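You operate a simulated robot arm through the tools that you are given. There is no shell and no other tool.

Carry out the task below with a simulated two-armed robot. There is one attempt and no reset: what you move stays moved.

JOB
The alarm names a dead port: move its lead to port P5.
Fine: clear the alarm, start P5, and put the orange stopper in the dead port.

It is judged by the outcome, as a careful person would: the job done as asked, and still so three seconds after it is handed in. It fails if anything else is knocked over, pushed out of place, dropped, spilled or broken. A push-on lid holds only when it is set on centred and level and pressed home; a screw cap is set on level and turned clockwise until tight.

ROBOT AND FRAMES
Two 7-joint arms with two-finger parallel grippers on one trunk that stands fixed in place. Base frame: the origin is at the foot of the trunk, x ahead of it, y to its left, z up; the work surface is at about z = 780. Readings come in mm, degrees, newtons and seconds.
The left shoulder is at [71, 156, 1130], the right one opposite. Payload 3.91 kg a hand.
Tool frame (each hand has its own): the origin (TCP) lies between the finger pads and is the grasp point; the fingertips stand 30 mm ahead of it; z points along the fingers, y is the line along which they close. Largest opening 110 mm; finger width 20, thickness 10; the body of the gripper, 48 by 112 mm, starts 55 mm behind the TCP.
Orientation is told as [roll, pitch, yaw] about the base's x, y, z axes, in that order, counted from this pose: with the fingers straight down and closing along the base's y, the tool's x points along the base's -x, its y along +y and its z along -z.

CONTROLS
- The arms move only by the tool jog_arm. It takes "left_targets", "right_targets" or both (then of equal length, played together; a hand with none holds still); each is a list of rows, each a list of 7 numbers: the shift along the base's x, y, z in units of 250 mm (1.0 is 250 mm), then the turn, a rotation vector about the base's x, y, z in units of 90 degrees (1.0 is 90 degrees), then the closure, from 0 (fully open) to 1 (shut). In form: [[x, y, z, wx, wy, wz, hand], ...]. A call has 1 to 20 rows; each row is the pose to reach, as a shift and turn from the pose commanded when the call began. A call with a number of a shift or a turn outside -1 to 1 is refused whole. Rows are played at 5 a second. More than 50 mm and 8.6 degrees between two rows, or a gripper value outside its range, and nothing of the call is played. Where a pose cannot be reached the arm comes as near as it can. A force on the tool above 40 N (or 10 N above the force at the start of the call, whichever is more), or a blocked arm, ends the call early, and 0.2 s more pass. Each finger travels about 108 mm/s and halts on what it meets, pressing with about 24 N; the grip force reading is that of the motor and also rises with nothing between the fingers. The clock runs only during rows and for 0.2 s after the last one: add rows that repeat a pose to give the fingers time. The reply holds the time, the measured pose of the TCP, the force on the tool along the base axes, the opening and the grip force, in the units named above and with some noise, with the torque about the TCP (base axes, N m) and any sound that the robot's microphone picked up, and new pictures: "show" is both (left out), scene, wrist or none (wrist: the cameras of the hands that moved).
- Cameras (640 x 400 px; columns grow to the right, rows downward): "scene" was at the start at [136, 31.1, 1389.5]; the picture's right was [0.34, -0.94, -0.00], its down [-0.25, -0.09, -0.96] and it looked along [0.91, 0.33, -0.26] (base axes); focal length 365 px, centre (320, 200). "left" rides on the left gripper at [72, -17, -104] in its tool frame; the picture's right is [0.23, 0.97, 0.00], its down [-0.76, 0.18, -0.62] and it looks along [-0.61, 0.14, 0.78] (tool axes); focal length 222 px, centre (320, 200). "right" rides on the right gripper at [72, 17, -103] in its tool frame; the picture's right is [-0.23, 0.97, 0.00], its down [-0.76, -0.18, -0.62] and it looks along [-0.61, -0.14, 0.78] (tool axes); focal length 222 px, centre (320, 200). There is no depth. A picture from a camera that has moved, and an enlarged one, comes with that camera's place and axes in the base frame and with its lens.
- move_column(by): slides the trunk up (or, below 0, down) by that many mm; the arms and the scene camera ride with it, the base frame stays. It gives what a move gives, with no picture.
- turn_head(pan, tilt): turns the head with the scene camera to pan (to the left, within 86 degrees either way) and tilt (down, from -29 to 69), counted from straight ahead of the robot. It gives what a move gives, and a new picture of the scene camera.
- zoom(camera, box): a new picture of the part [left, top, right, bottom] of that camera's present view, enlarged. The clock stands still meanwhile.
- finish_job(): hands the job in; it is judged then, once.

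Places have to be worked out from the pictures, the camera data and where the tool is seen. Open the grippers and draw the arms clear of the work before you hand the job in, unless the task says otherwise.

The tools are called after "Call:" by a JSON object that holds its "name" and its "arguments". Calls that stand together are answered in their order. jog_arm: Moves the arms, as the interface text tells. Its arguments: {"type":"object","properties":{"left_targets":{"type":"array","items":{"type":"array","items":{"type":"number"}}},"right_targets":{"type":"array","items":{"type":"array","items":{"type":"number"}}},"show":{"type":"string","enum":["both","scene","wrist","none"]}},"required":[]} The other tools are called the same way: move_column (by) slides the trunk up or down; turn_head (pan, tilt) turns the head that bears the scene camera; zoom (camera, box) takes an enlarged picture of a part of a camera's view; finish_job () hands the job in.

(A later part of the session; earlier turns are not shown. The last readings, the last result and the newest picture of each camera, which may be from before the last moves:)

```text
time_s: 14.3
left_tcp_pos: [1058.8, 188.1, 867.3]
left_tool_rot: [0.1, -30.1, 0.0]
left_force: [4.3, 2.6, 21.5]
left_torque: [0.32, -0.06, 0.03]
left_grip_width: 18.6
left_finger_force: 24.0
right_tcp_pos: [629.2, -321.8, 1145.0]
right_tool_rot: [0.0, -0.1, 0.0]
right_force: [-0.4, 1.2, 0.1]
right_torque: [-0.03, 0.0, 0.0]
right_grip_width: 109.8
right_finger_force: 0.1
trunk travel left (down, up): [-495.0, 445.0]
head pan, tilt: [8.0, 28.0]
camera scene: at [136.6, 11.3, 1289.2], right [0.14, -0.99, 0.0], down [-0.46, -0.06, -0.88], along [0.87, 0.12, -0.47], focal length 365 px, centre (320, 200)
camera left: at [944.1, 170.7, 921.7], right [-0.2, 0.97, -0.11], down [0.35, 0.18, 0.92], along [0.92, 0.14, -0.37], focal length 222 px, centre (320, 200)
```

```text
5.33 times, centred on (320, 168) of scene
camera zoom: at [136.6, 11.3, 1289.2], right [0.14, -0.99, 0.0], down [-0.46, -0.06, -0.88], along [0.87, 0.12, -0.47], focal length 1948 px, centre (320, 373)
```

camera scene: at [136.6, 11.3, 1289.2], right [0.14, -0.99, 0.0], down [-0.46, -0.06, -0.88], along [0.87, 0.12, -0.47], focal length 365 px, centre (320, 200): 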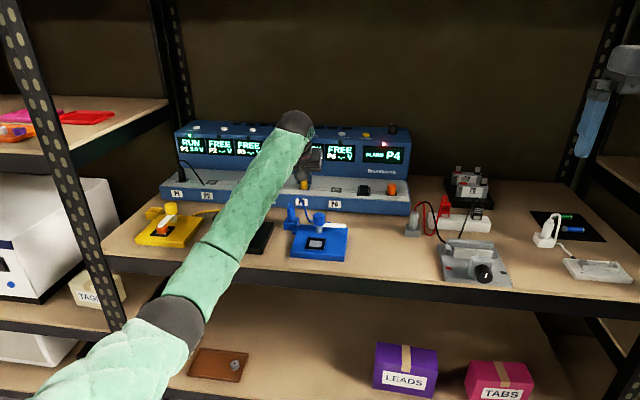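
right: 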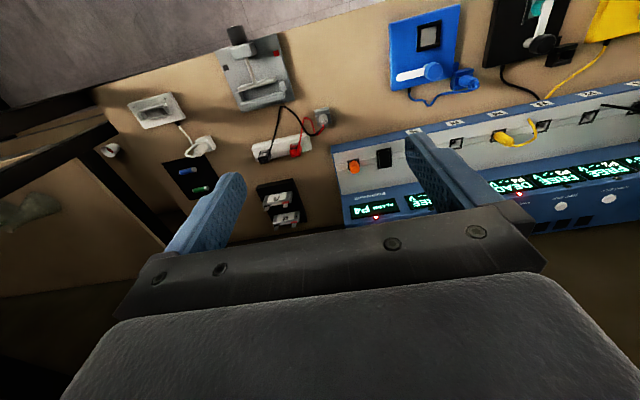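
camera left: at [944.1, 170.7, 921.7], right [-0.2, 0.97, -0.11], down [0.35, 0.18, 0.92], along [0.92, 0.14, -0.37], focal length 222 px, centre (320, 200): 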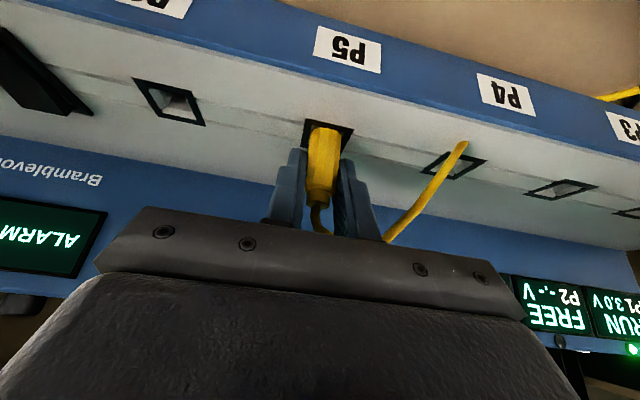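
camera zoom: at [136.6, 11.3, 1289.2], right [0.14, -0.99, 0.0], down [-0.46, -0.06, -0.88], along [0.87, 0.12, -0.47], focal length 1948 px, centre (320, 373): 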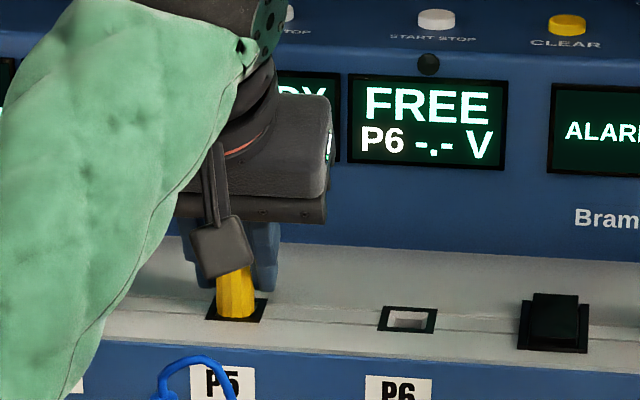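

P5 now reads "…DY" (READY) and the plug is seated as it was in P4. I ease the push, open the fingers and back away along the tool axis.

Call:
{"name": "jog_arm", "arguments": {"left_targets": [[0, 0, 0.006, 0, 0, 0, 1], [0, 0, 0.006, 0, 0, 0, 0.8], [0, 0, 0.006, 0, 0, 0, 0.5], [0, 0, 0.006, 0, 0, 0, 0.5], [-0.03, 0, 0.05, 0, 0, 0, 0.5], [-0.08, 0, 0.13, 0, 0, 0, 0.5], [-0.14, 0, 0.22, 0, 0, 0, 0.5], [-0.2, 0, 0.32, 0, 0, 0, 0.5], [-0.24, 0, 0.4, 0, 0, 0, 0.5], [-0.24, 0, 0.4, 0, 0, 0, 0.5]]}}

Call:
{"name": "zoom", "arguments": {"camera": "scene", "box": [230, 120, 420, 240]}}

Call:
{"name": "zoom", "arguments": {"camera": "left", "box": [240, 60, 400, 160]}}

```text
time_s: 16.5
left_tcp_pos: [999.4, 188.7, 964.0]
left_tool_rot: [0.0, -29.9, 0.0]
left_force: [0.8, 0.1, 0.5]
left_torque: [0.01, 0.0, -0.02]
left_grip_width: 55.2
left_finger_force: 0.1
right_tcp_pos: [630.7, -320.7, 1143.5]
right_tool_rot: [0.0, 0.0, 0.0]
right_force: [0.0, -1.0, 0.5]
right_torque: [-0.02, -0.02, 0.0]
right_grip_width: 110.0
right_finger_force: 0.1
trunk travel left (down, up): [-495.0, 445.0]
head pan, tilt: [8.0, 28.0]
camera scene: at [138.6, 11.8, 1288.8], right [0.14, -0.99, 0.0], down [-0.47, -0.07, -0.88], along [0.87, 0.12, -0.47], focal length 365 px, centre (320, 200)
camera left: at [885.4, 171.7, 1018.9], right [-0.2, 0.97, -0.11], down [0.35, 0.18, 0.92], along [0.92, 0.14, -0.38], focal length 222 px, centre (320, 200)
```

scene: 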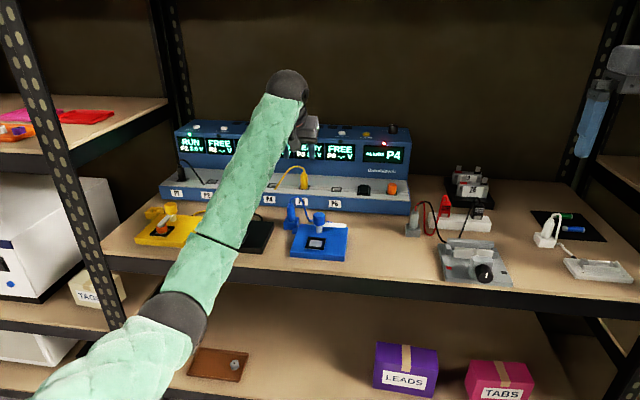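
left: 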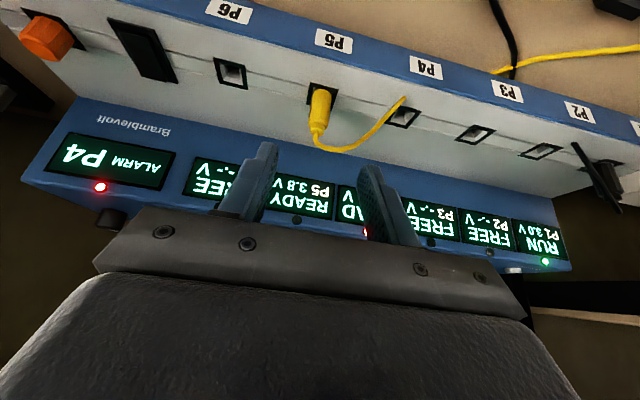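

```text
3.33 times, centred on (325, 180) of scene
camera zoom: at [138.6, 11.8, 1288.8], right [0.14, -0.99, 0.0], down [-0.47, -0.07, -0.88], along [0.87, 0.12, -0.47], focal length 1218 px, centre (303, 267)
```

zoom: 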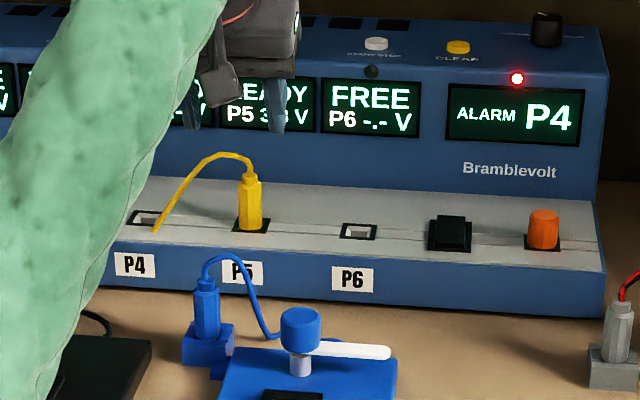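

```text
4.00 times, centred on (320, 110) of left
camera zoom: at [885.4, 171.7, 1018.9], right [-0.2, 0.97, -0.11], down [0.35, 0.18, 0.92], along [0.92, 0.14, -0.38], focal length 888 px, centre (320, 560)
```

zoom: 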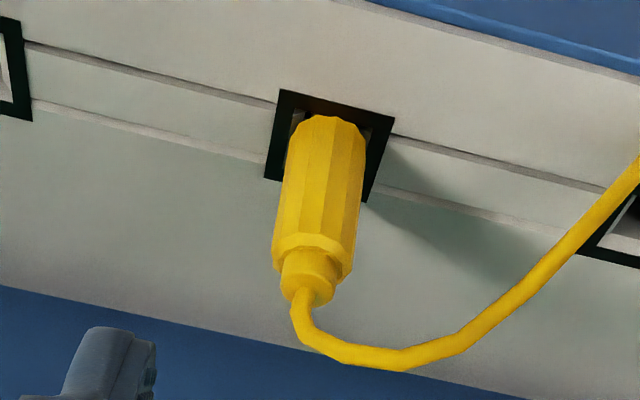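

P5 reads READY 3.8 V and the plug stands straight. Next are the buttons: several views put START P5 at about (1203, 186, 950) and CLEAR at about (1203, 21, 950). I raise the left hand, tilt it to 65°, close the fingers and line up in front of and above CLEAR.

Call:
{"name": "jog_arm", "arguments": {"left_targets": [[0, -0.05, 0.15, 0, -0.05, 0, 0.7], [0.05, -0.17, 0.25, 0, -0.12, 0, 1], [0.12, -0.3, 0.27, 0, -0.2, 0, 1], [0.2, -0.43, 0.27, 0, -0.27, 0, 1], [0.28, -0.56, 0.27, 0, -0.34, 0, 1], [0.36, -0.67, 0.27, 0, -0.389, 0, 1], [0.44, -0.67, 0.27, 0, -0.389, 0, 1], [0.44, -0.67, 0.27, 0, -0.389, 0, 1]]}}

Call:
{"name": "zoom", "arguments": {"camera": "scene", "box": [290, 80, 450, 180]}}

```text
time_s: 18.3
left_tcp_pos: [1111.7, 19.9, 1031.4]
left_tool_rot: [0.1, -65.0, 0.0]
left_force: [0.4, 0.2, -0.1]
left_torque: [-0.01, -0.02, -0.01]
left_grip_width: 0.1
left_finger_force: 23.6
right_tcp_pos: [629.7, -321.8, 1144.6]
right_tool_rot: [0.1, 0.0, 0.1]
right_force: [0.2, 0.2, 0.9]
right_torque: [-0.03, 0.05, -0.01]
right_grip_width: 110.3
right_finger_force: 0.1
trunk travel left (down, up): [-495.0, 445.0]
head pan, tilt: [8.0, 28.0]
camera scene: at [138.3, 11.4, 1288.8], right [0.14, -0.99, 0.0], down [-0.47, -0.06, -0.88], along [0.87, 0.12, -0.47], focal length 365 px, centre (320, 200)
camera left: at [986.1, 2.7, 1010.5], right [-0.1, 0.97, -0.21], down [-0.24, 0.18, 0.95], along [0.97, 0.14, 0.22], focal length 222 px, centre (320, 200)
```

scene: 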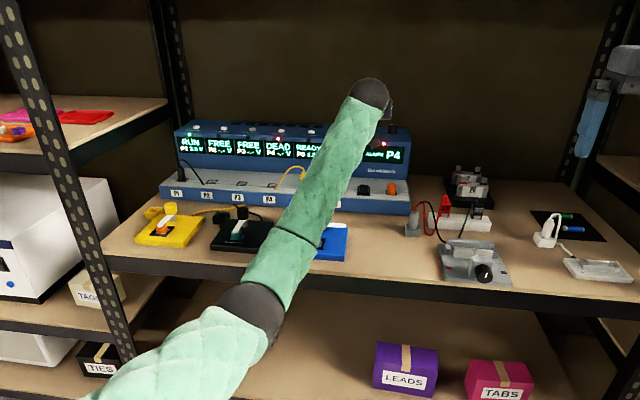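
left: 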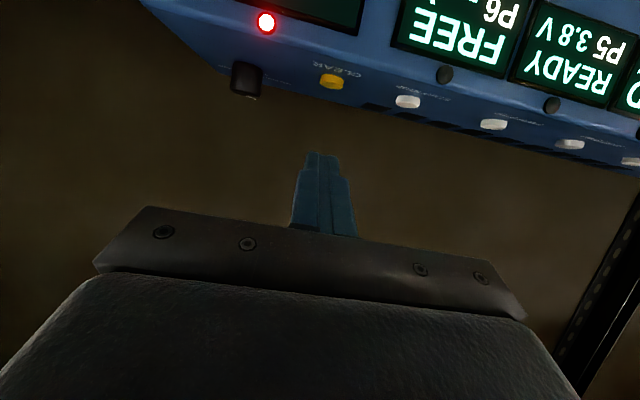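

```text
4.00 times, centred on (370, 130) of scene
camera zoom: at [138.3, 11.4, 1288.8], right [0.14, -0.99, 0.0], down [-0.47, -0.06, -0.88], along [0.87, 0.12, -0.47], focal length 1461 px, centre (120, 480)
```

zoom: 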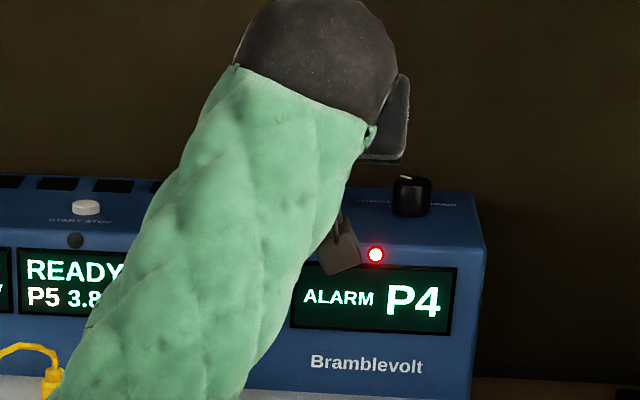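

The wrist view puts CLEAR at about (1201, 22.5, 952). I move to hover with the fingertip corner about 10 mm above it and check reach.

Call:
{"name": "jog_arm", "arguments": {"left_targets": [[0.08, 0.005, -0.02, 0, 0, 0, 1], [0.16, 0.011, -0.06, 0, 0, 0, 1], [0.23, 0.011, -0.12, 0, 0, 0, 1], [0.276, 0.011, -0.184, 0, 0, 0, 1], [0.276, 0.011, -0.184, 0, 0, 0, 1]]}}

Call:
{"name": "zoom", "arguments": {"camera": "left", "box": [240, 80, 400, 180]}}

Call:
{"name": "zoom", "arguments": {"camera": "scene", "box": [290, 80, 450, 180]}}

```text
time_s: 19.5
left_tcp_pos: [1180.5, 24.3, 986.5]
left_tool_rot: [-0.1, -65.0, 0.0]
left_force: [0.1, 0.2, -0.2]
left_torque: [0.0, -0.02, 0.0]
left_grip_width: 0.0
left_finger_force: 24.4
right_tcp_pos: [630.5, -320.5, 1143.8]
right_tool_rot: [0.0, 0.0, 0.0]
right_force: [0.1, 0.4, -0.5]
right_torque: [0.01, 0.0, 0.02]
right_grip_width: 110.2
right_finger_force: 0.1
trunk travel left (down, up): [-495.0, 445.0]
head pan, tilt: [8.0, 28.0]
camera scene: at [138.2, 11.6, 1288.9], right [0.14, -0.99, 0.0], down [-0.47, -0.07, -0.88], along [0.87, 0.12, -0.47], focal length 365 px, centre (320, 200)
camera left: at [1055.3, 7.7, 965.5], right [-0.1, 0.97, -0.21], down [-0.24, 0.18, 0.95], along [0.97, 0.14, 0.22], focal length 222 px, centre (320, 200)
```

scene: 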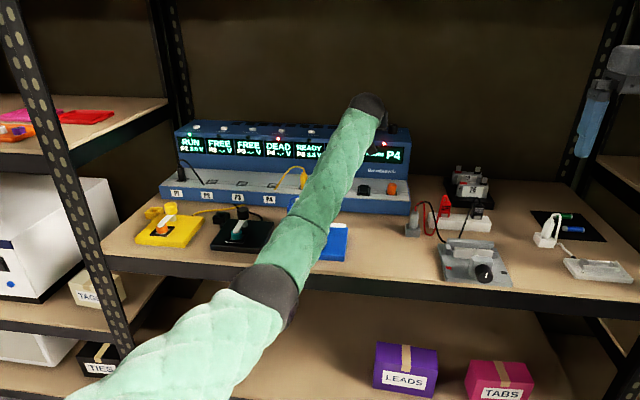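
left: 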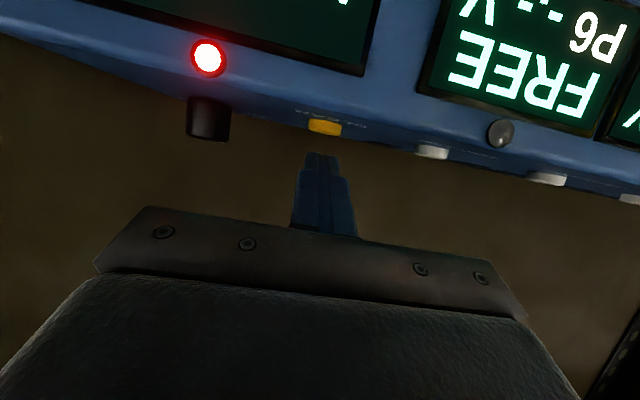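

```text
4.00 times, centred on (320, 130) of left
camera zoom: at [1055.3, 7.7, 965.5], right [-0.1, 0.97, -0.21], down [-0.24, 0.18, 0.95], along [0.97, 0.14, 0.22], focal length 888 px, centre (320, 480)
```

zoom: 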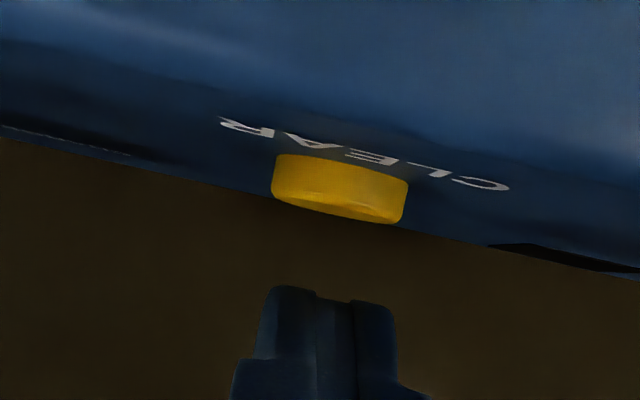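

```text
4.00 times, centred on (370, 130) of scene
camera zoom: at [138.2, 11.6, 1288.9], right [0.14, -0.99, 0.0], down [-0.47, -0.07, -0.88], along [0.87, 0.12, -0.47], focal length 1461 px, centre (120, 480)
```

zoom: 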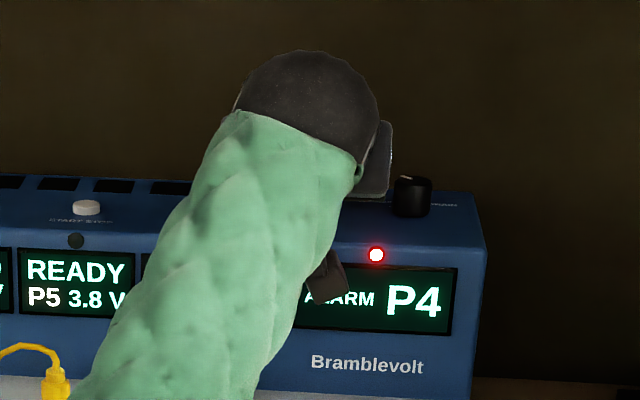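

Reach is fine: the fingertips are about 8 mm above CLEAR (top ≈ 956) and centred in y. I press down gently 12 mm and look.

Call:
{"name": "jog_arm", "arguments": {"left_targets": [[0, -0.003, -0.012, 0, 0, 0, 1], [0, -0.003, -0.024, 0, 0, 0, 1], [0, -0.003, -0.032, 0, 0, 0, 1], [0, -0.003, -0.04, 0, 0, 0, 1], [0, -0.003, -0.048, 0, 0, 0, 1]]}}

Call:
{"name": "zoom", "arguments": {"camera": "left", "box": [240, 80, 400, 180]}}

```text
time_s: 20.7
left_tcp_pos: [1178.5, 21.3, 974.5]
left_tool_rot: [0.1, -65.0, 0.0]
left_force: [1.0, -0.3, 1.2]
left_torque: [-0.02, -0.06, -0.01]
left_grip_width: 0.0
left_finger_force: 23.7
right_tcp_pos: [630.1, -321.0, 1144.7]
right_tool_rot: [0.1, 0.0, 0.0]
right_force: [0.1, -0.2, 0.2]
right_torque: [-0.02, -0.04, 0.03]
right_grip_width: 109.9
right_finger_force: 0.0
trunk travel left (down, up): [-495.0, 445.0]
head pan, tilt: [8.0, 28.0]
heard: click
camera scene: at [138.3, 11.6, 1288.9], right [0.14, -0.99, 0.0], down [-0.47, -0.07, -0.88], along [0.87, 0.12, -0.47], focal length 365 px, centre (320, 200)
camera left: at [1054.2, 5.3, 953.6], right [-0.1, 0.97, -0.21], down [-0.24, 0.18, 0.95], along [0.97, 0.14, 0.22], focal length 222 px, centre (320, 200)
```

scene: 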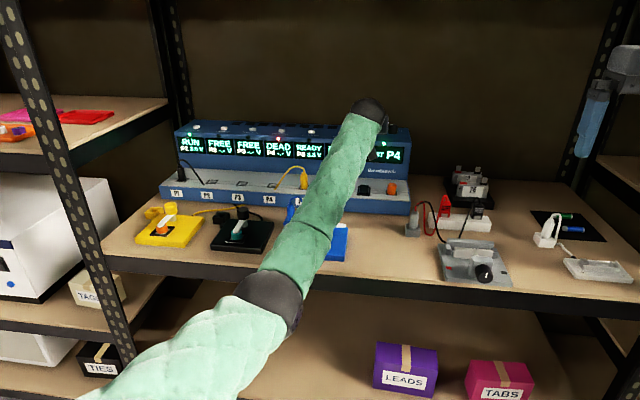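
left: 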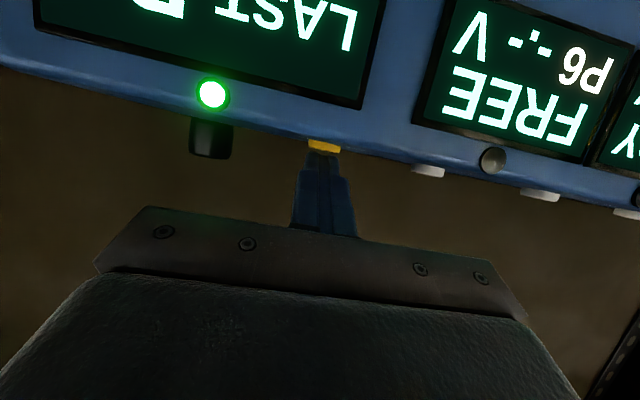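

```text
4.00 times, centred on (320, 130) of left
camera zoom: at [1054.2, 5.3, 953.6], right [-0.1, 0.97, -0.21], down [-0.24, 0.18, 0.95], along [0.97, 0.14, 0.22], focal length 888 px, centre (320, 480)
```

zoom: 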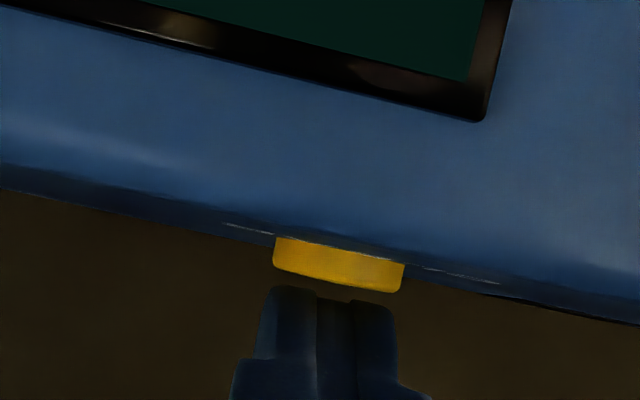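

A click, the LED turned green and the display changed to "LAST P4": the alarm is cleared. I lift off and move across to hover over the P5 START/STOP button.

Call:
{"name": "jog_arm", "arguments": {"left_targets": [[0, 0, 0.04, 0, 0, 0, 1], [0, 0, 0.1, 0, 0, 0, 1], [0, 0.12, 0.12, 0, 0, 0, 1], [0, 0.26, 0.12, 0, 0, 0, 1], [0, 0.4, 0.12, 0, 0, 0, 1], [0, 0.54, 0.12, 0, 0, 0, 1], [0, 0.655, 0.1, 0, 0, 0, 1], [0, 0.655, 0.05, 0, 0, 0, 1], [0, 0.655, 0.05, 0, 0, 0, 1]]}}

Call:
{"name": "zoom", "arguments": {"camera": "left", "box": [240, 80, 400, 180]}}

Call:
{"name": "zoom", "arguments": {"camera": "scene", "box": [290, 120, 450, 220]}}

```text
time_s: 22.7
left_tcp_pos: [1178.2, 186.1, 987.2]
left_tool_rot: [-0.1, -65.0, 0.1]
left_force: [0.7, -0.4, 0.1]
left_torque: [0.01, -0.01, -0.01]
left_grip_width: 0.0
left_finger_force: 24.2
right_tcp_pos: [629.5, -320.1, 1144.4]
right_tool_rot: [-0.1, 0.1, 0.0]
right_force: [0.4, 0.4, 0.5]
right_torque: [-0.01, 0.02, 0.05]
right_grip_width: 110.0
right_finger_force: 0.0
trunk travel left (down, up): [-495.0, 445.0]
head pan, tilt: [8.0, 28.0]
camera scene: at [138.3, 12.0, 1288.9], right [0.14, -0.99, 0.0], down [-0.47, -0.07, -0.88], along [0.87, 0.12, -0.47], focal length 365 px, centre (320, 200)
camera left: at [1053.7, 170.1, 966.1], right [-0.1, 0.97, -0.21], down [-0.24, 0.18, 0.95], along [0.97, 0.14, 0.22], focal length 222 px, centre (320, 200)
```

scene: 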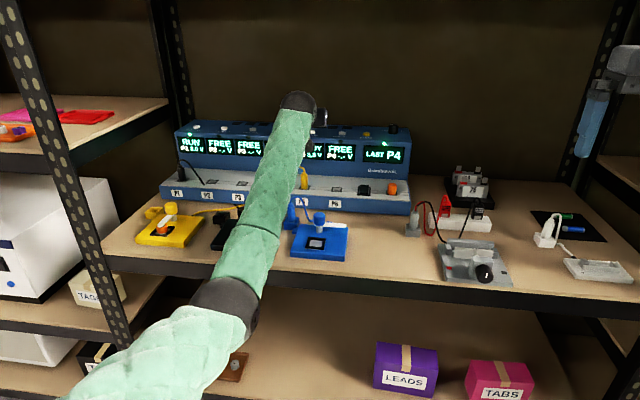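
left: 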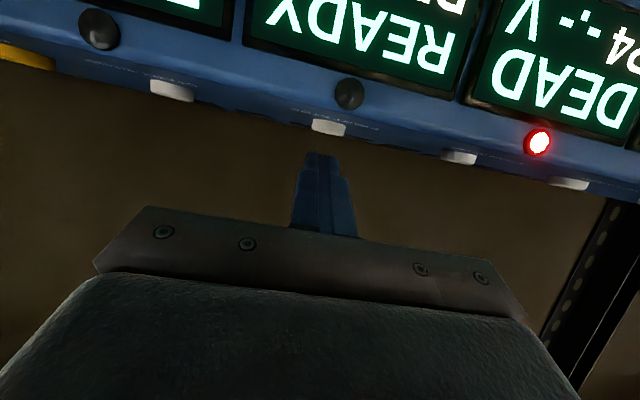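

```text
4.00 times, centred on (320, 130) of left
camera zoom: at [1053.7, 170.1, 966.1], right [-0.1, 0.97, -0.21], down [-0.24, 0.18, 0.95], along [0.97, 0.14, 0.22], focal length 888 px, centre (320, 480)
```

zoom: 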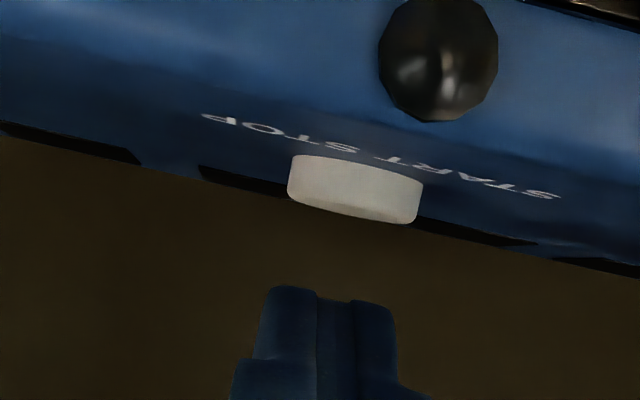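

```text
4.00 times, centred on (370, 170) of scene
camera zoom: at [138.3, 12.0, 1288.9], right [0.14, -0.99, 0.0], down [-0.47, -0.07, -0.88], along [0.87, 0.12, -0.47], focal length 1461 px, centre (120, 320)
```

zoom: 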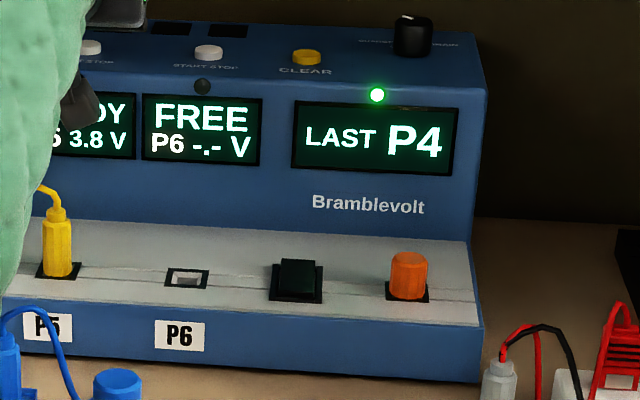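

The P5 button lies about 2 mm to the +y of the fingertip. I correct and press once to the same depth as CLEAR.

Call:
{"name": "jog_arm", "arguments": {"left_targets": [[0, 0.009, -0.01, 0, 0, 0, 1], [0, 0.009, -0.022, 0, 0, 0, 1], [0, 0.009, -0.032, 0, 0, 0, 1], [0, 0.009, -0.042, 0, 0, 0, 1], [0, 0.009, -0.05, 0, 0, 0, 1]]}}

```text
time_s: 23.9
left_tcp_pos: [1177.7, 188.4, 975.2]
left_tool_rot: [-0.1, -64.9, -0.1]
left_force: [0.6, -0.4, 0.7]
left_torque: [0.0, -0.04, 0.0]
left_grip_width: 0.0
left_finger_force: 23.7
right_tcp_pos: [629.5, -321.9, 1145.1]
right_tool_rot: [-0.1, 0.0, 0.0]
right_force: [-0.1, -0.5, -1.7]
right_torque: [0.02, 0.01, 0.0]
right_grip_width: 109.7
right_finger_force: 0.2
trunk travel left (down, up): [-495.0, 445.0]
head pan, tilt: [8.0, 28.0]
camera scene: at [138.4, 11.7, 1288.9], right [0.14, -0.99, 0.0], down [-0.47, -0.07, -0.88], along [0.87, 0.12, -0.47], focal length 365 px, centre (320, 200)
camera left: at [1054.1, 170.9, 954.0], right [-0.1, 0.97, -0.21], down [-0.24, 0.18, 0.95], along [0.97, 0.14, 0.22], focal length 222 px, centre (320, 200)
```

scene: 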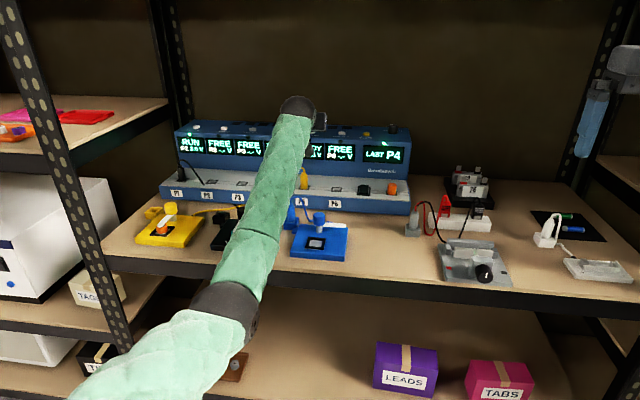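
left: 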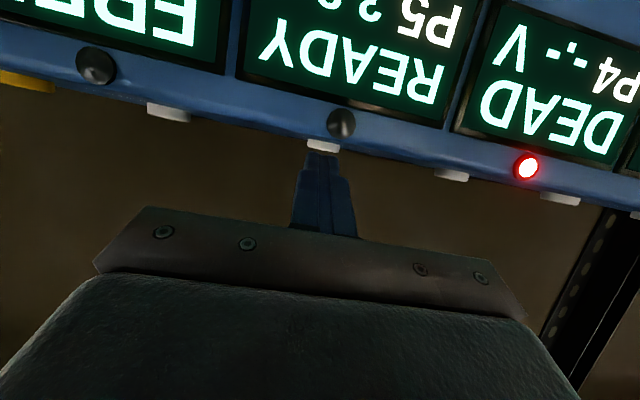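

No click yet and P5 still shows READY; the force is only about 1 N. I press a little deeper.

Call:
{"name": "jog_arm", "arguments": {"left_targets": [[0, 0, -0.004, 0, 0, 0, 1], [0, 0, -0.008, 0, 0, 0, 1]]}}

```text
time_s: 24.5
left_tcp_pos: [1178.5, 187.0, 972.4]
left_tool_rot: [-0.1, -65.0, 0.1]
left_force: [0.7, 0.7, 2.4]
left_torque: [0.03, -0.12, 0.03]
left_grip_width: 0.2
left_finger_force: 24.2
right_tcp_pos: [629.9, -321.5, 1145.1]
right_tool_rot: [0.1, 0.1, 0.0]
right_force: [0.0, 0.3, 0.1]
right_torque: [0.0, -0.03, 0.0]
right_grip_width: 110.0
right_finger_force: 0.1
trunk travel left (down, up): [-495.0, 445.0]
head pan, tilt: [8.0, 28.0]
heard: click
camera scene: at [138.2, 11.7, 1288.9], right [0.14, -0.99, 0.0], down [-0.47, -0.07, -0.88], along [0.87, 0.12, -0.47], focal length 365 px, centre (320, 200)
camera left: at [1053.9, 170.7, 951.8], right [-0.1, 0.97, -0.21], down [-0.24, 0.18, 0.95], along [0.97, 0.14, 0.22], focal length 222 px, centre (320, 200)
```

scene: 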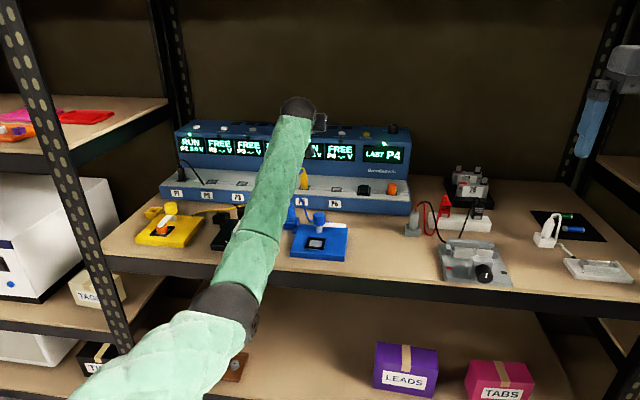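
left: 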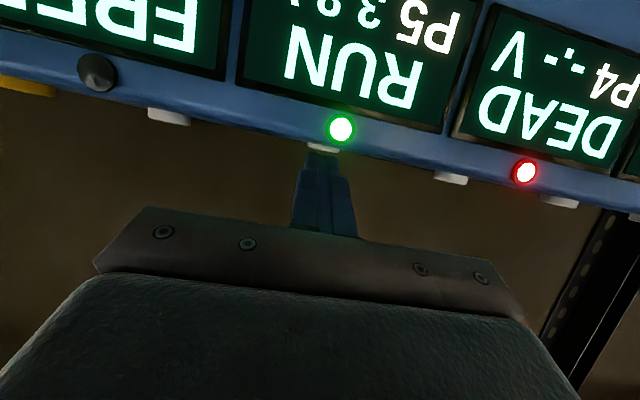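

P5 shows RUN with a green LED. I lift away, return to a 30° tilt, and move in front of the orange stopper (estimated near (1065, -58)).

Call:
{"name": "jog_arm", "arguments": {"left_targets": [[0, 0, 0.08, 0, 0, 0, 1], [-0.05, 0, 0.22, 0, 0, 0, 1], [-0.15, -0.08, 0.25, 0, 0.06, 0, 0.9], [-0.25, -0.2, 0.25, 0, 0.13, 0, 0.7], [-0.35, -0.34, 0.25, 0, 0.2, 0, 0.5], [-0.45, -0.48, 0.25, 0, 0.27, 0, 0.5], [-0.55, -0.62, 0.22, 0, 0.34, 0, 0.5], [-0.65, -0.76, 0.16, 0, 0.389, 0, 0.45], [-0.72, -0.88, 0.1, 0, 0.389, 0, 0.45], [-0.75, -0.975, 0.04, 0, 0.389, 0, 0.45], [-0.75, -0.975, 0.04, 0, 0.389, 0, 0.45]]}}

Call:
{"name": "zoom", "arguments": {"camera": "left", "box": [240, 60, 400, 160]}}

Call:
{"name": "zoom", "arguments": {"camera": "scene", "box": [300, 130, 440, 217]}}

```text
time_s: 26.9
left_tcp_pos: [992.7, -56.4, 981.0]
left_tool_rot: [0.2, -30.0, 0.0]
left_force: [0.1, -0.5, 0.1]
left_torque: [0.02, -0.02, 0.01]
left_grip_width: 60.2
left_finger_force: 0.1
right_tcp_pos: [630.4, -321.1, 1143.7]
right_tool_rot: [0.0, 0.0, 0.1]
right_force: [0.0, 0.3, -0.6]
right_torque: [0.03, 0.02, -0.02]
right_grip_width: 109.8
right_finger_force: 0.0
trunk travel left (down, up): [-495.0, 445.0]
head pan, tilt: [8.0, 28.0]
camera scene: at [138.3, 11.9, 1288.9], right [0.14, -0.99, 0.0], down [-0.47, -0.07, -0.88], along [0.87, 0.12, -0.47], focal length 365 px, centre (320, 200)
camera left: at [877.9, -73.1, 1036.2], right [-0.2, 0.97, -0.11], down [0.35, 0.18, 0.92], along [0.92, 0.14, -0.38], focal length 222 px, centre (320, 200)
```

scene: 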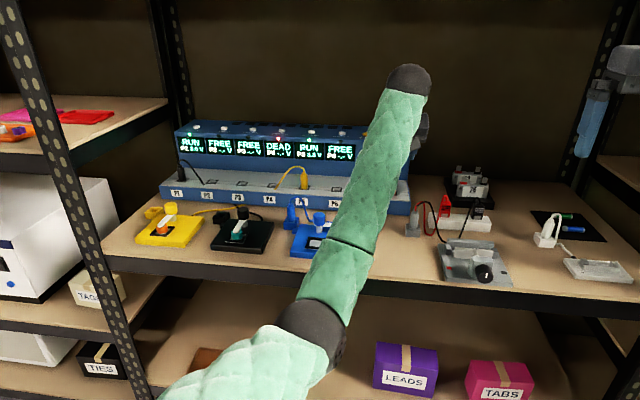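
left: 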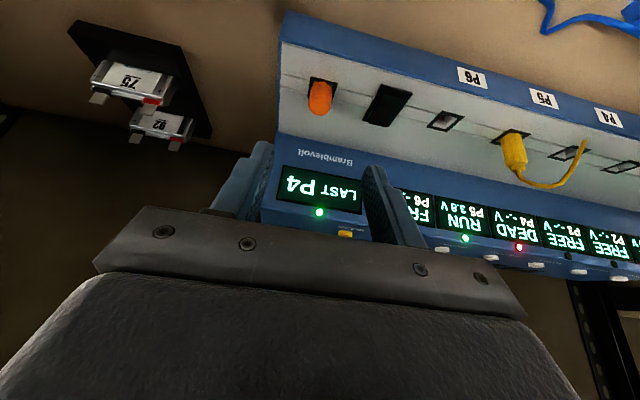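

```text
4.00 times, centred on (320, 110) of left
camera zoom: at [877.9, -73.1, 1036.2], right [-0.2, 0.97, -0.11], down [0.35, 0.18, 0.92], along [0.92, 0.14, -0.38], focal length 888 px, centre (320, 560)
```

zoom: 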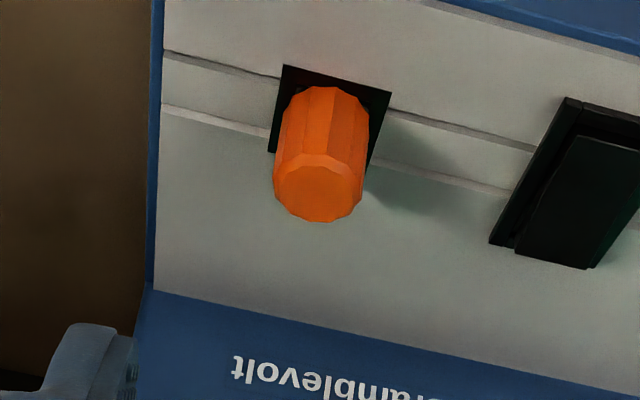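

```text
4.57 times, centred on (370, 174) of scene
camera zoom: at [138.3, 11.9, 1288.9], right [0.14, -0.99, 0.0], down [-0.47, -0.07, -0.88], along [0.87, 0.12, -0.47], focal length 1670 px, centre (91, 321)
```

zoom: 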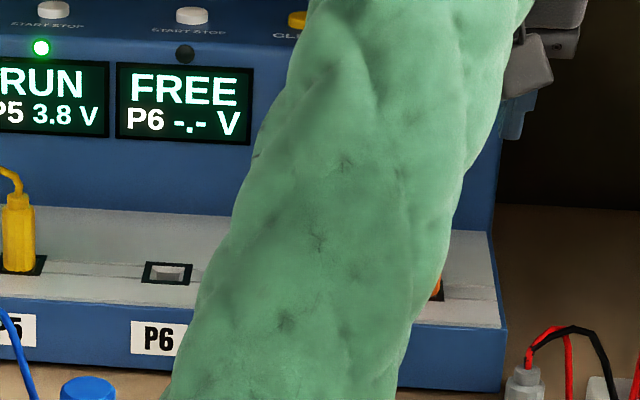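

The stopper is at about (1065.6, -56.4), top at z ≈ 853, 25 mm across. I descend so the fingers straddle it, TCP at roughly (1055, -56.4, 863), and check before closing.

Call:
{"name": "jog_arm", "arguments": {"left_targets": [[0.05, 0, -0.1, 0, 0, 0, 0.45], [0.1, 0, -0.2, 0, 0, 0, 0.45], [0.15, 0, -0.29, 0, 0, 0, 0.45], [0.2, 0, -0.38, 0, 0, 0, 0.45], [0.235, 0, -0.44, 0, 0, 0, 0.45], [0.25, 0, -0.472, 0, 0, 0, 0.45], [0.25, 0, -0.472, 0, 0, 0, 0.45]]}}

Call:
{"name": "zoom", "arguments": {"camera": "left", "box": [240, 80, 400, 180]}}

Call:
{"name": "zoom", "arguments": {"camera": "scene", "box": [300, 130, 440, 217]}}

```text
time_s: 28.5
left_tcp_pos: [1053.2, -55.1, 863.7]
left_tool_rot: [0.0, -29.9, 0.0]
left_force: [-0.3, -1.0, 0.7]
left_torque: [0.03, 0.04, -0.02]
left_grip_width: 60.4
left_finger_force: 0.1
right_tcp_pos: [630.6, -320.8, 1143.9]
right_tool_rot: [0.0, -0.1, 0.0]
right_force: [-0.3, -0.1, -0.3]
right_torque: [-0.02, 0.02, 0.05]
right_grip_width: 110.0
right_finger_force: 0.0
trunk travel left (down, up): [-495.0, 445.0]
head pan, tilt: [8.0, 28.0]
camera scene: at [138.3, 11.6, 1288.9], right [0.14, -0.99, 0.0], down [-0.47, -0.07, -0.88], along [0.87, 0.12, -0.47], focal length 365 px, centre (320, 200)
camera left: at [939.2, -73.1, 918.4], right [-0.2, 0.97, -0.11], down [0.35, 0.18, 0.92], along [0.92, 0.14, -0.38], focal length 222 px, centre (320, 200)
```

scene: 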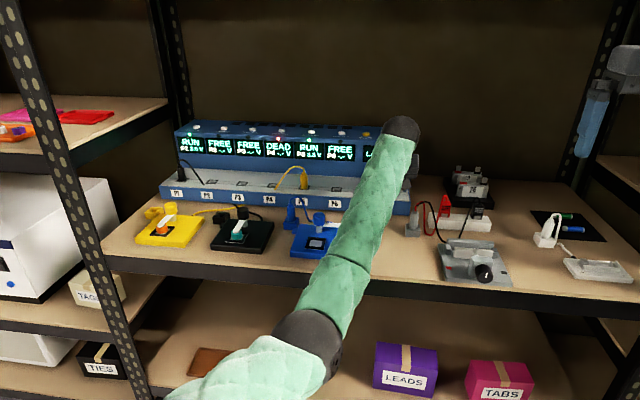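
left: 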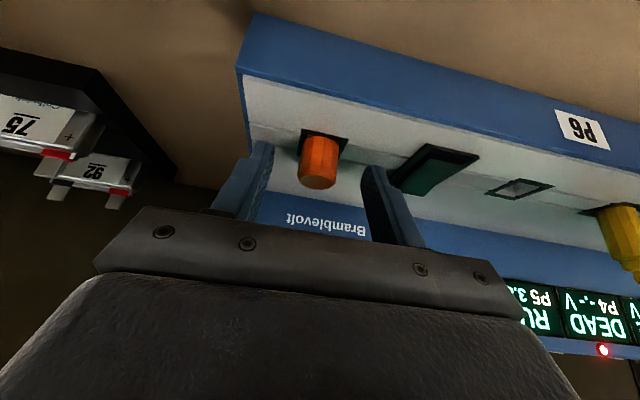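

```text
4.00 times, centred on (320, 130) of left
camera zoom: at [939.2, -73.1, 918.4], right [-0.2, 0.97, -0.11], down [0.35, 0.18, 0.92], along [0.92, 0.14, -0.38], focal length 888 px, centre (320, 480)
```

zoom: 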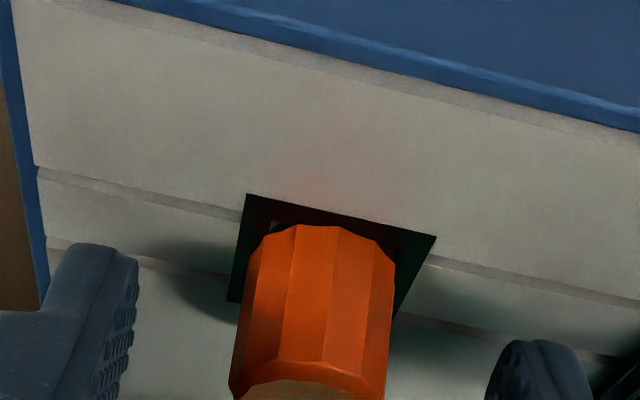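

```text
4.57 times, centred on (370, 174) of scene
camera zoom: at [138.3, 11.6, 1288.9], right [0.14, -0.99, 0.0], down [-0.47, -0.07, -0.88], along [0.87, 0.12, -0.47], focal length 1670 px, centre (91, 321)
```

zoom: 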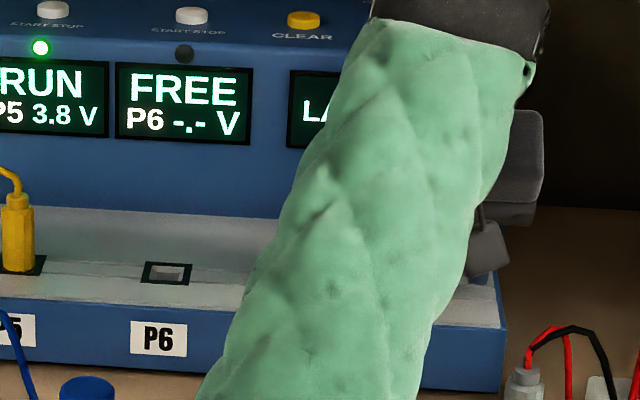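

Everything is aligned, so I close on the stopper.

Call:
{"name": "jog_arm", "arguments": {"left_targets": [[0, 0.002, -0.004, 0, 0, 0, 0.7], [0, 0.002, -0.004, 0, 0, 0, 1], [0, 0.002, -0.004, 0, 0, 0, 1], [0, 0.002, -0.004, 0, 0, 0, 1]], "show": "wrist"}}

Call:
{"name": "zoom", "arguments": {"camera": "left", "box": [240, 80, 400, 180]}}

```text
time_s: 29.5
left_tcp_pos: [1052.9, -56.1, 863.7]
left_tool_rot: [-0.1, -29.9, -0.1]
left_force: [0.1, -5.5, 0.5]
left_torque: [-0.22, 0.01, -0.03]
left_grip_width: 22.3
left_finger_force: 24.2
right_tcp_pos: [630.0, -321.9, 1143.1]
right_tool_rot: [0.0, -0.1, 0.0]
right_force: [-0.4, -0.1, -0.8]
right_torque: [-0.01, 0.01, -0.01]
right_grip_width: 109.9
right_finger_force: 0.0
trunk travel left (down, up): [-495.0, 445.0]
head pan, tilt: [8.0, 28.0]
camera left: at [938.8, -73.0, 917.9], right [-0.2, 0.97, -0.11], down [0.35, 0.18, 0.92], along [0.92, 0.14, -0.38], focal length 222 px, centre (320, 200)
```

left: 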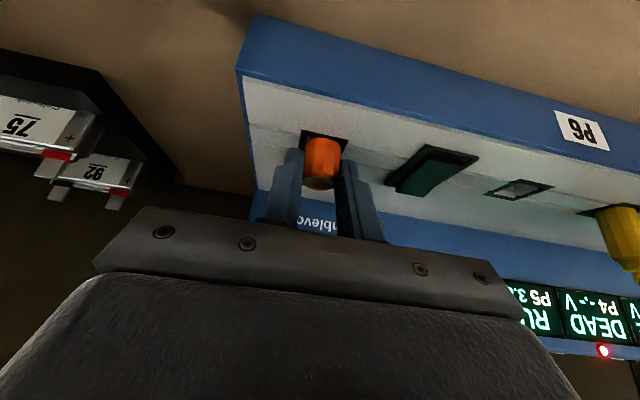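

```text
4.00 times, centred on (320, 130) of left
camera zoom: at [938.8, -73.0, 917.9], right [-0.2, 0.97, -0.11], down [0.35, 0.18, 0.92], along [0.92, 0.14, -0.38], focal length 888 px, centre (320, 480)
```

zoom: 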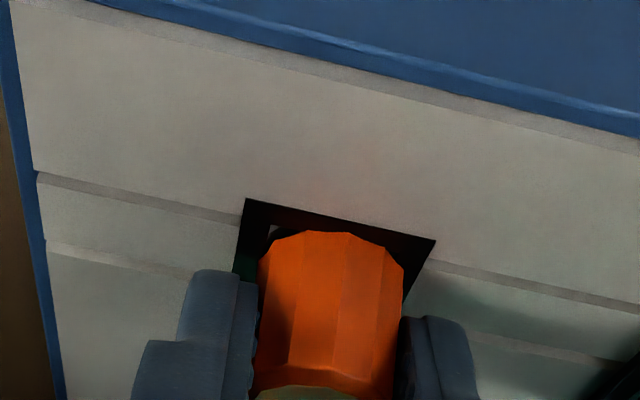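

The stopper is held at 22.3 mm. I lift it straight up 110 mm so it clears everything, then travel toward P4.

Call:
{"name": "jog_arm", "arguments": {"left_targets": [[0, 0, 0.02, 0, 0, 0, 1], [0, 0, 0.05, 0, 0, 0, 1], [0, 0, 0.1, 0, 0, 0, 1], [0, 0, 0.18, 0, 0, 0, 1], [0, 0, 0.27, 0, 0, 0, 1], [0, 0, 0.36, 0, 0, 0, 1], [0, 0, 0.44, 0, 0, 0, 1], [0, 0, 0.44, 0, 0, 0, 1]]}}

Call:
{"name": "zoom", "arguments": {"camera": "left", "box": [240, 80, 400, 180]}}

```text
time_s: 31.3
left_tcp_pos: [1054.6, -55.3, 971.4]
left_tool_rot: [0.1, -29.9, -0.1]
left_force: [-0.4, 0.4, -0.4]
left_torque: [0.01, 0.05, 0.04]
left_grip_width: 22.4
left_finger_force: 23.5
right_tcp_pos: [631.8, -322.5, 1144.3]
right_tool_rot: [0.0, 0.1, 0.0]
right_force: [-0.4, 0.0, 0.5]
right_torque: [0.02, 0.0, -0.03]
right_grip_width: 110.0
right_finger_force: 0.1
trunk travel left (down, up): [-495.0, 445.0]
head pan, tilt: [8.0, 28.0]
camera scene: at [138.7, 11.5, 1288.8], right [0.14, -0.99, 0.0], down [-0.47, -0.07, -0.88], along [0.87, 0.12, -0.47], focal length 365 px, centre (320, 200)
camera left: at [940.0, -72.3, 1026.2], right [-0.2, 0.97, -0.11], down [0.35, 0.18, 0.92], along [0.92, 0.14, -0.38], focal length 222 px, centre (320, 200)
```

scene: 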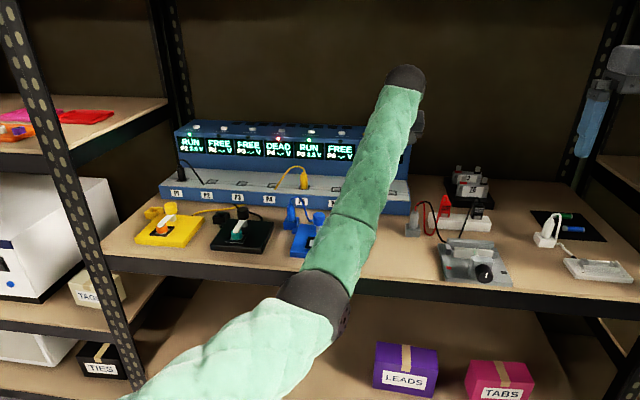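
left: 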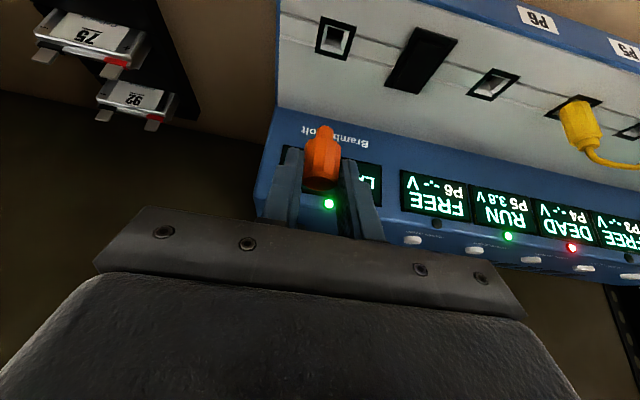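

```text
4.00 times, centred on (320, 130) of left
camera zoom: at [940.0, -72.3, 1026.2], right [-0.2, 0.97, -0.11], down [0.35, 0.18, 0.92], along [0.92, 0.14, -0.38], focal length 888 px, centre (320, 480)
```

zoom: 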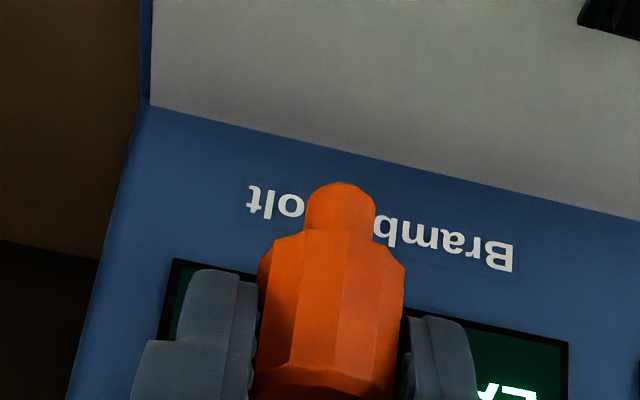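

The stopper is out and upright. I traverse in two legs to over P4, staying high above the P5 plug.

Call:
{"name": "jog_arm", "arguments": {"left_targets": [[0, 0.08, 0, 0, 0, 0, 1], [0, 0.22, 0, 0, 0, 0, 1], [0, 0.37, 0, 0, 0, 0, 1], [0, 0.52, 0, 0, 0, 0, 1], [0, 0.67, 0, 0, 0, 0, 1], [0, 0.82, 0, 0, 0, 0, 1], [0, 0.96, 0, 0, 0, 0, 1]], "show": "none"}}

Call:
{"name": "jog_arm", "arguments": {"left_targets": [[0, 0.12, 0, 0, 0, 0, 1], [0, 0.25, 0, 0, 0, 0, 1], [0, 0.35, 0, 0, 0, 0, 1], [0, 0.384, 0, 0, 0, 0, 1], [0, 0.384, -0.06, 0, 0, 0, 1], [0, 0.384, -0.13, 0, 0, 0, 1], [0, 0.384, -0.2, 0, 0, 0, 1], [0, 0.384, -0.2, 0, 0, 0, 1]]}}

Call:
{"name": "zoom", "arguments": {"camera": "left", "box": [240, 40, 400, 140]}}

Call:
{"name": "zoom", "arguments": {"camera": "scene", "box": [230, 130, 350, 205]}}

```text
time_s: 32.9
left_tcp_pos: [1054.4, 184.4, 970.9]
left_tool_rot: [-0.1, -29.9, 0.0]
left_force: [0.8, 0.3, 0.2]
left_torque: [-0.02, 0.01, -0.01]
left_grip_width: 22.2
left_finger_force: 23.8
right_tcp_pos: [630.3, -321.0, 1144.9]
right_tool_rot: [0.0, 0.0, 0.0]
right_force: [-0.4, -0.4, -0.2]
right_torque: [-0.01, 0.01, 0.01]
right_grip_width: 110.0
right_finger_force: 0.1
trunk travel left (down, up): [-495.0, 445.0]
head pan, tilt: [8.0, 28.0]
```

```text
time_s: 34.7
left_tcp_pos: [1054.4, 279.8, 923.3]
left_tool_rot: [0.1, -29.9, -0.1]
left_force: [-0.4, 0.9, -0.1]
left_torque: [0.02, 0.02, 0.0]
left_grip_width: 22.3
left_finger_force: 24.0
right_tcp_pos: [630.2, -321.7, 1146.1]
right_tool_rot: [-0.1, 0.1, 0.1]
right_force: [-0.5, -0.5, 0.9]
right_torque: [0.0, 0.0, 0.0]
right_grip_width: 109.9
right_finger_force: 0.0
trunk travel left (down, up): [-495.0, 445.0]
head pan, tilt: [8.0, 28.0]
camera scene: at [138.2, 11.6, 1288.9], right [0.14, -0.99, 0.0], down [-0.47, -0.07, -0.88], along [0.87, 0.12, -0.47], focal length 365 px, centre (320, 200)
camera left: at [939.0, 263.7, 978.2], right [-0.2, 0.97, -0.11], down [0.35, 0.18, 0.92], along [0.92, 0.14, -0.37], focal length 222 px, centre (320, 200)
```

scene: 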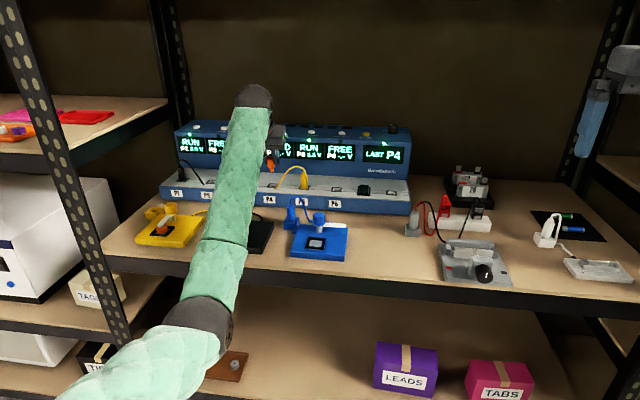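
left: 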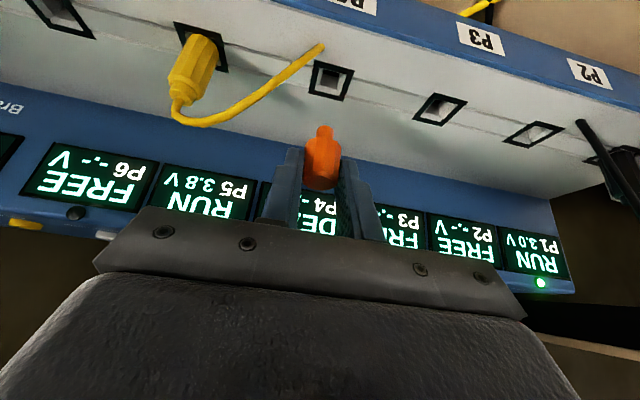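

```text
4.00 times, centred on (320, 90) of left
camera zoom: at [939.0, 263.7, 978.2], right [-0.2, 0.97, -0.11], down [0.35, 0.18, 0.92], along [0.92, 0.14, -0.37], focal length 888 px, centre (320, 640)
```

zoom: 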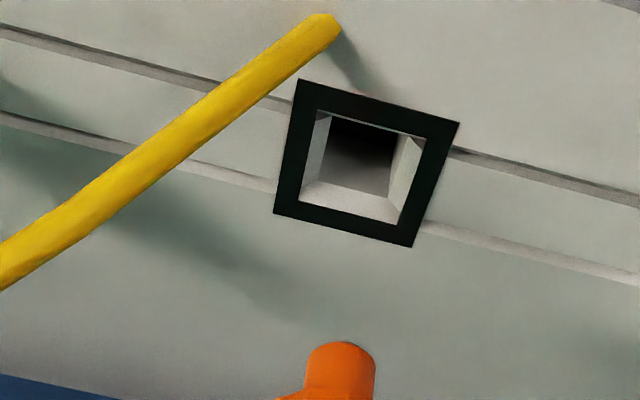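

```text
5.33 times, centred on (290, 168) of scene
camera zoom: at [138.2, 11.6, 1288.9], right [0.14, -0.99, 0.0], down [-0.47, -0.07, -0.88], along [0.87, 0.12, -0.47], focal length 1948 px, centre (480, 373)
```

zoom: 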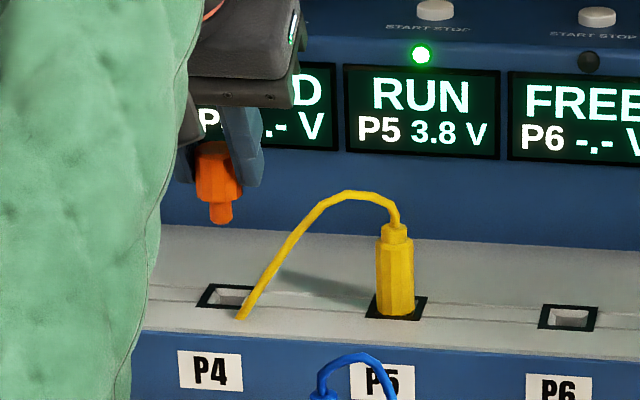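

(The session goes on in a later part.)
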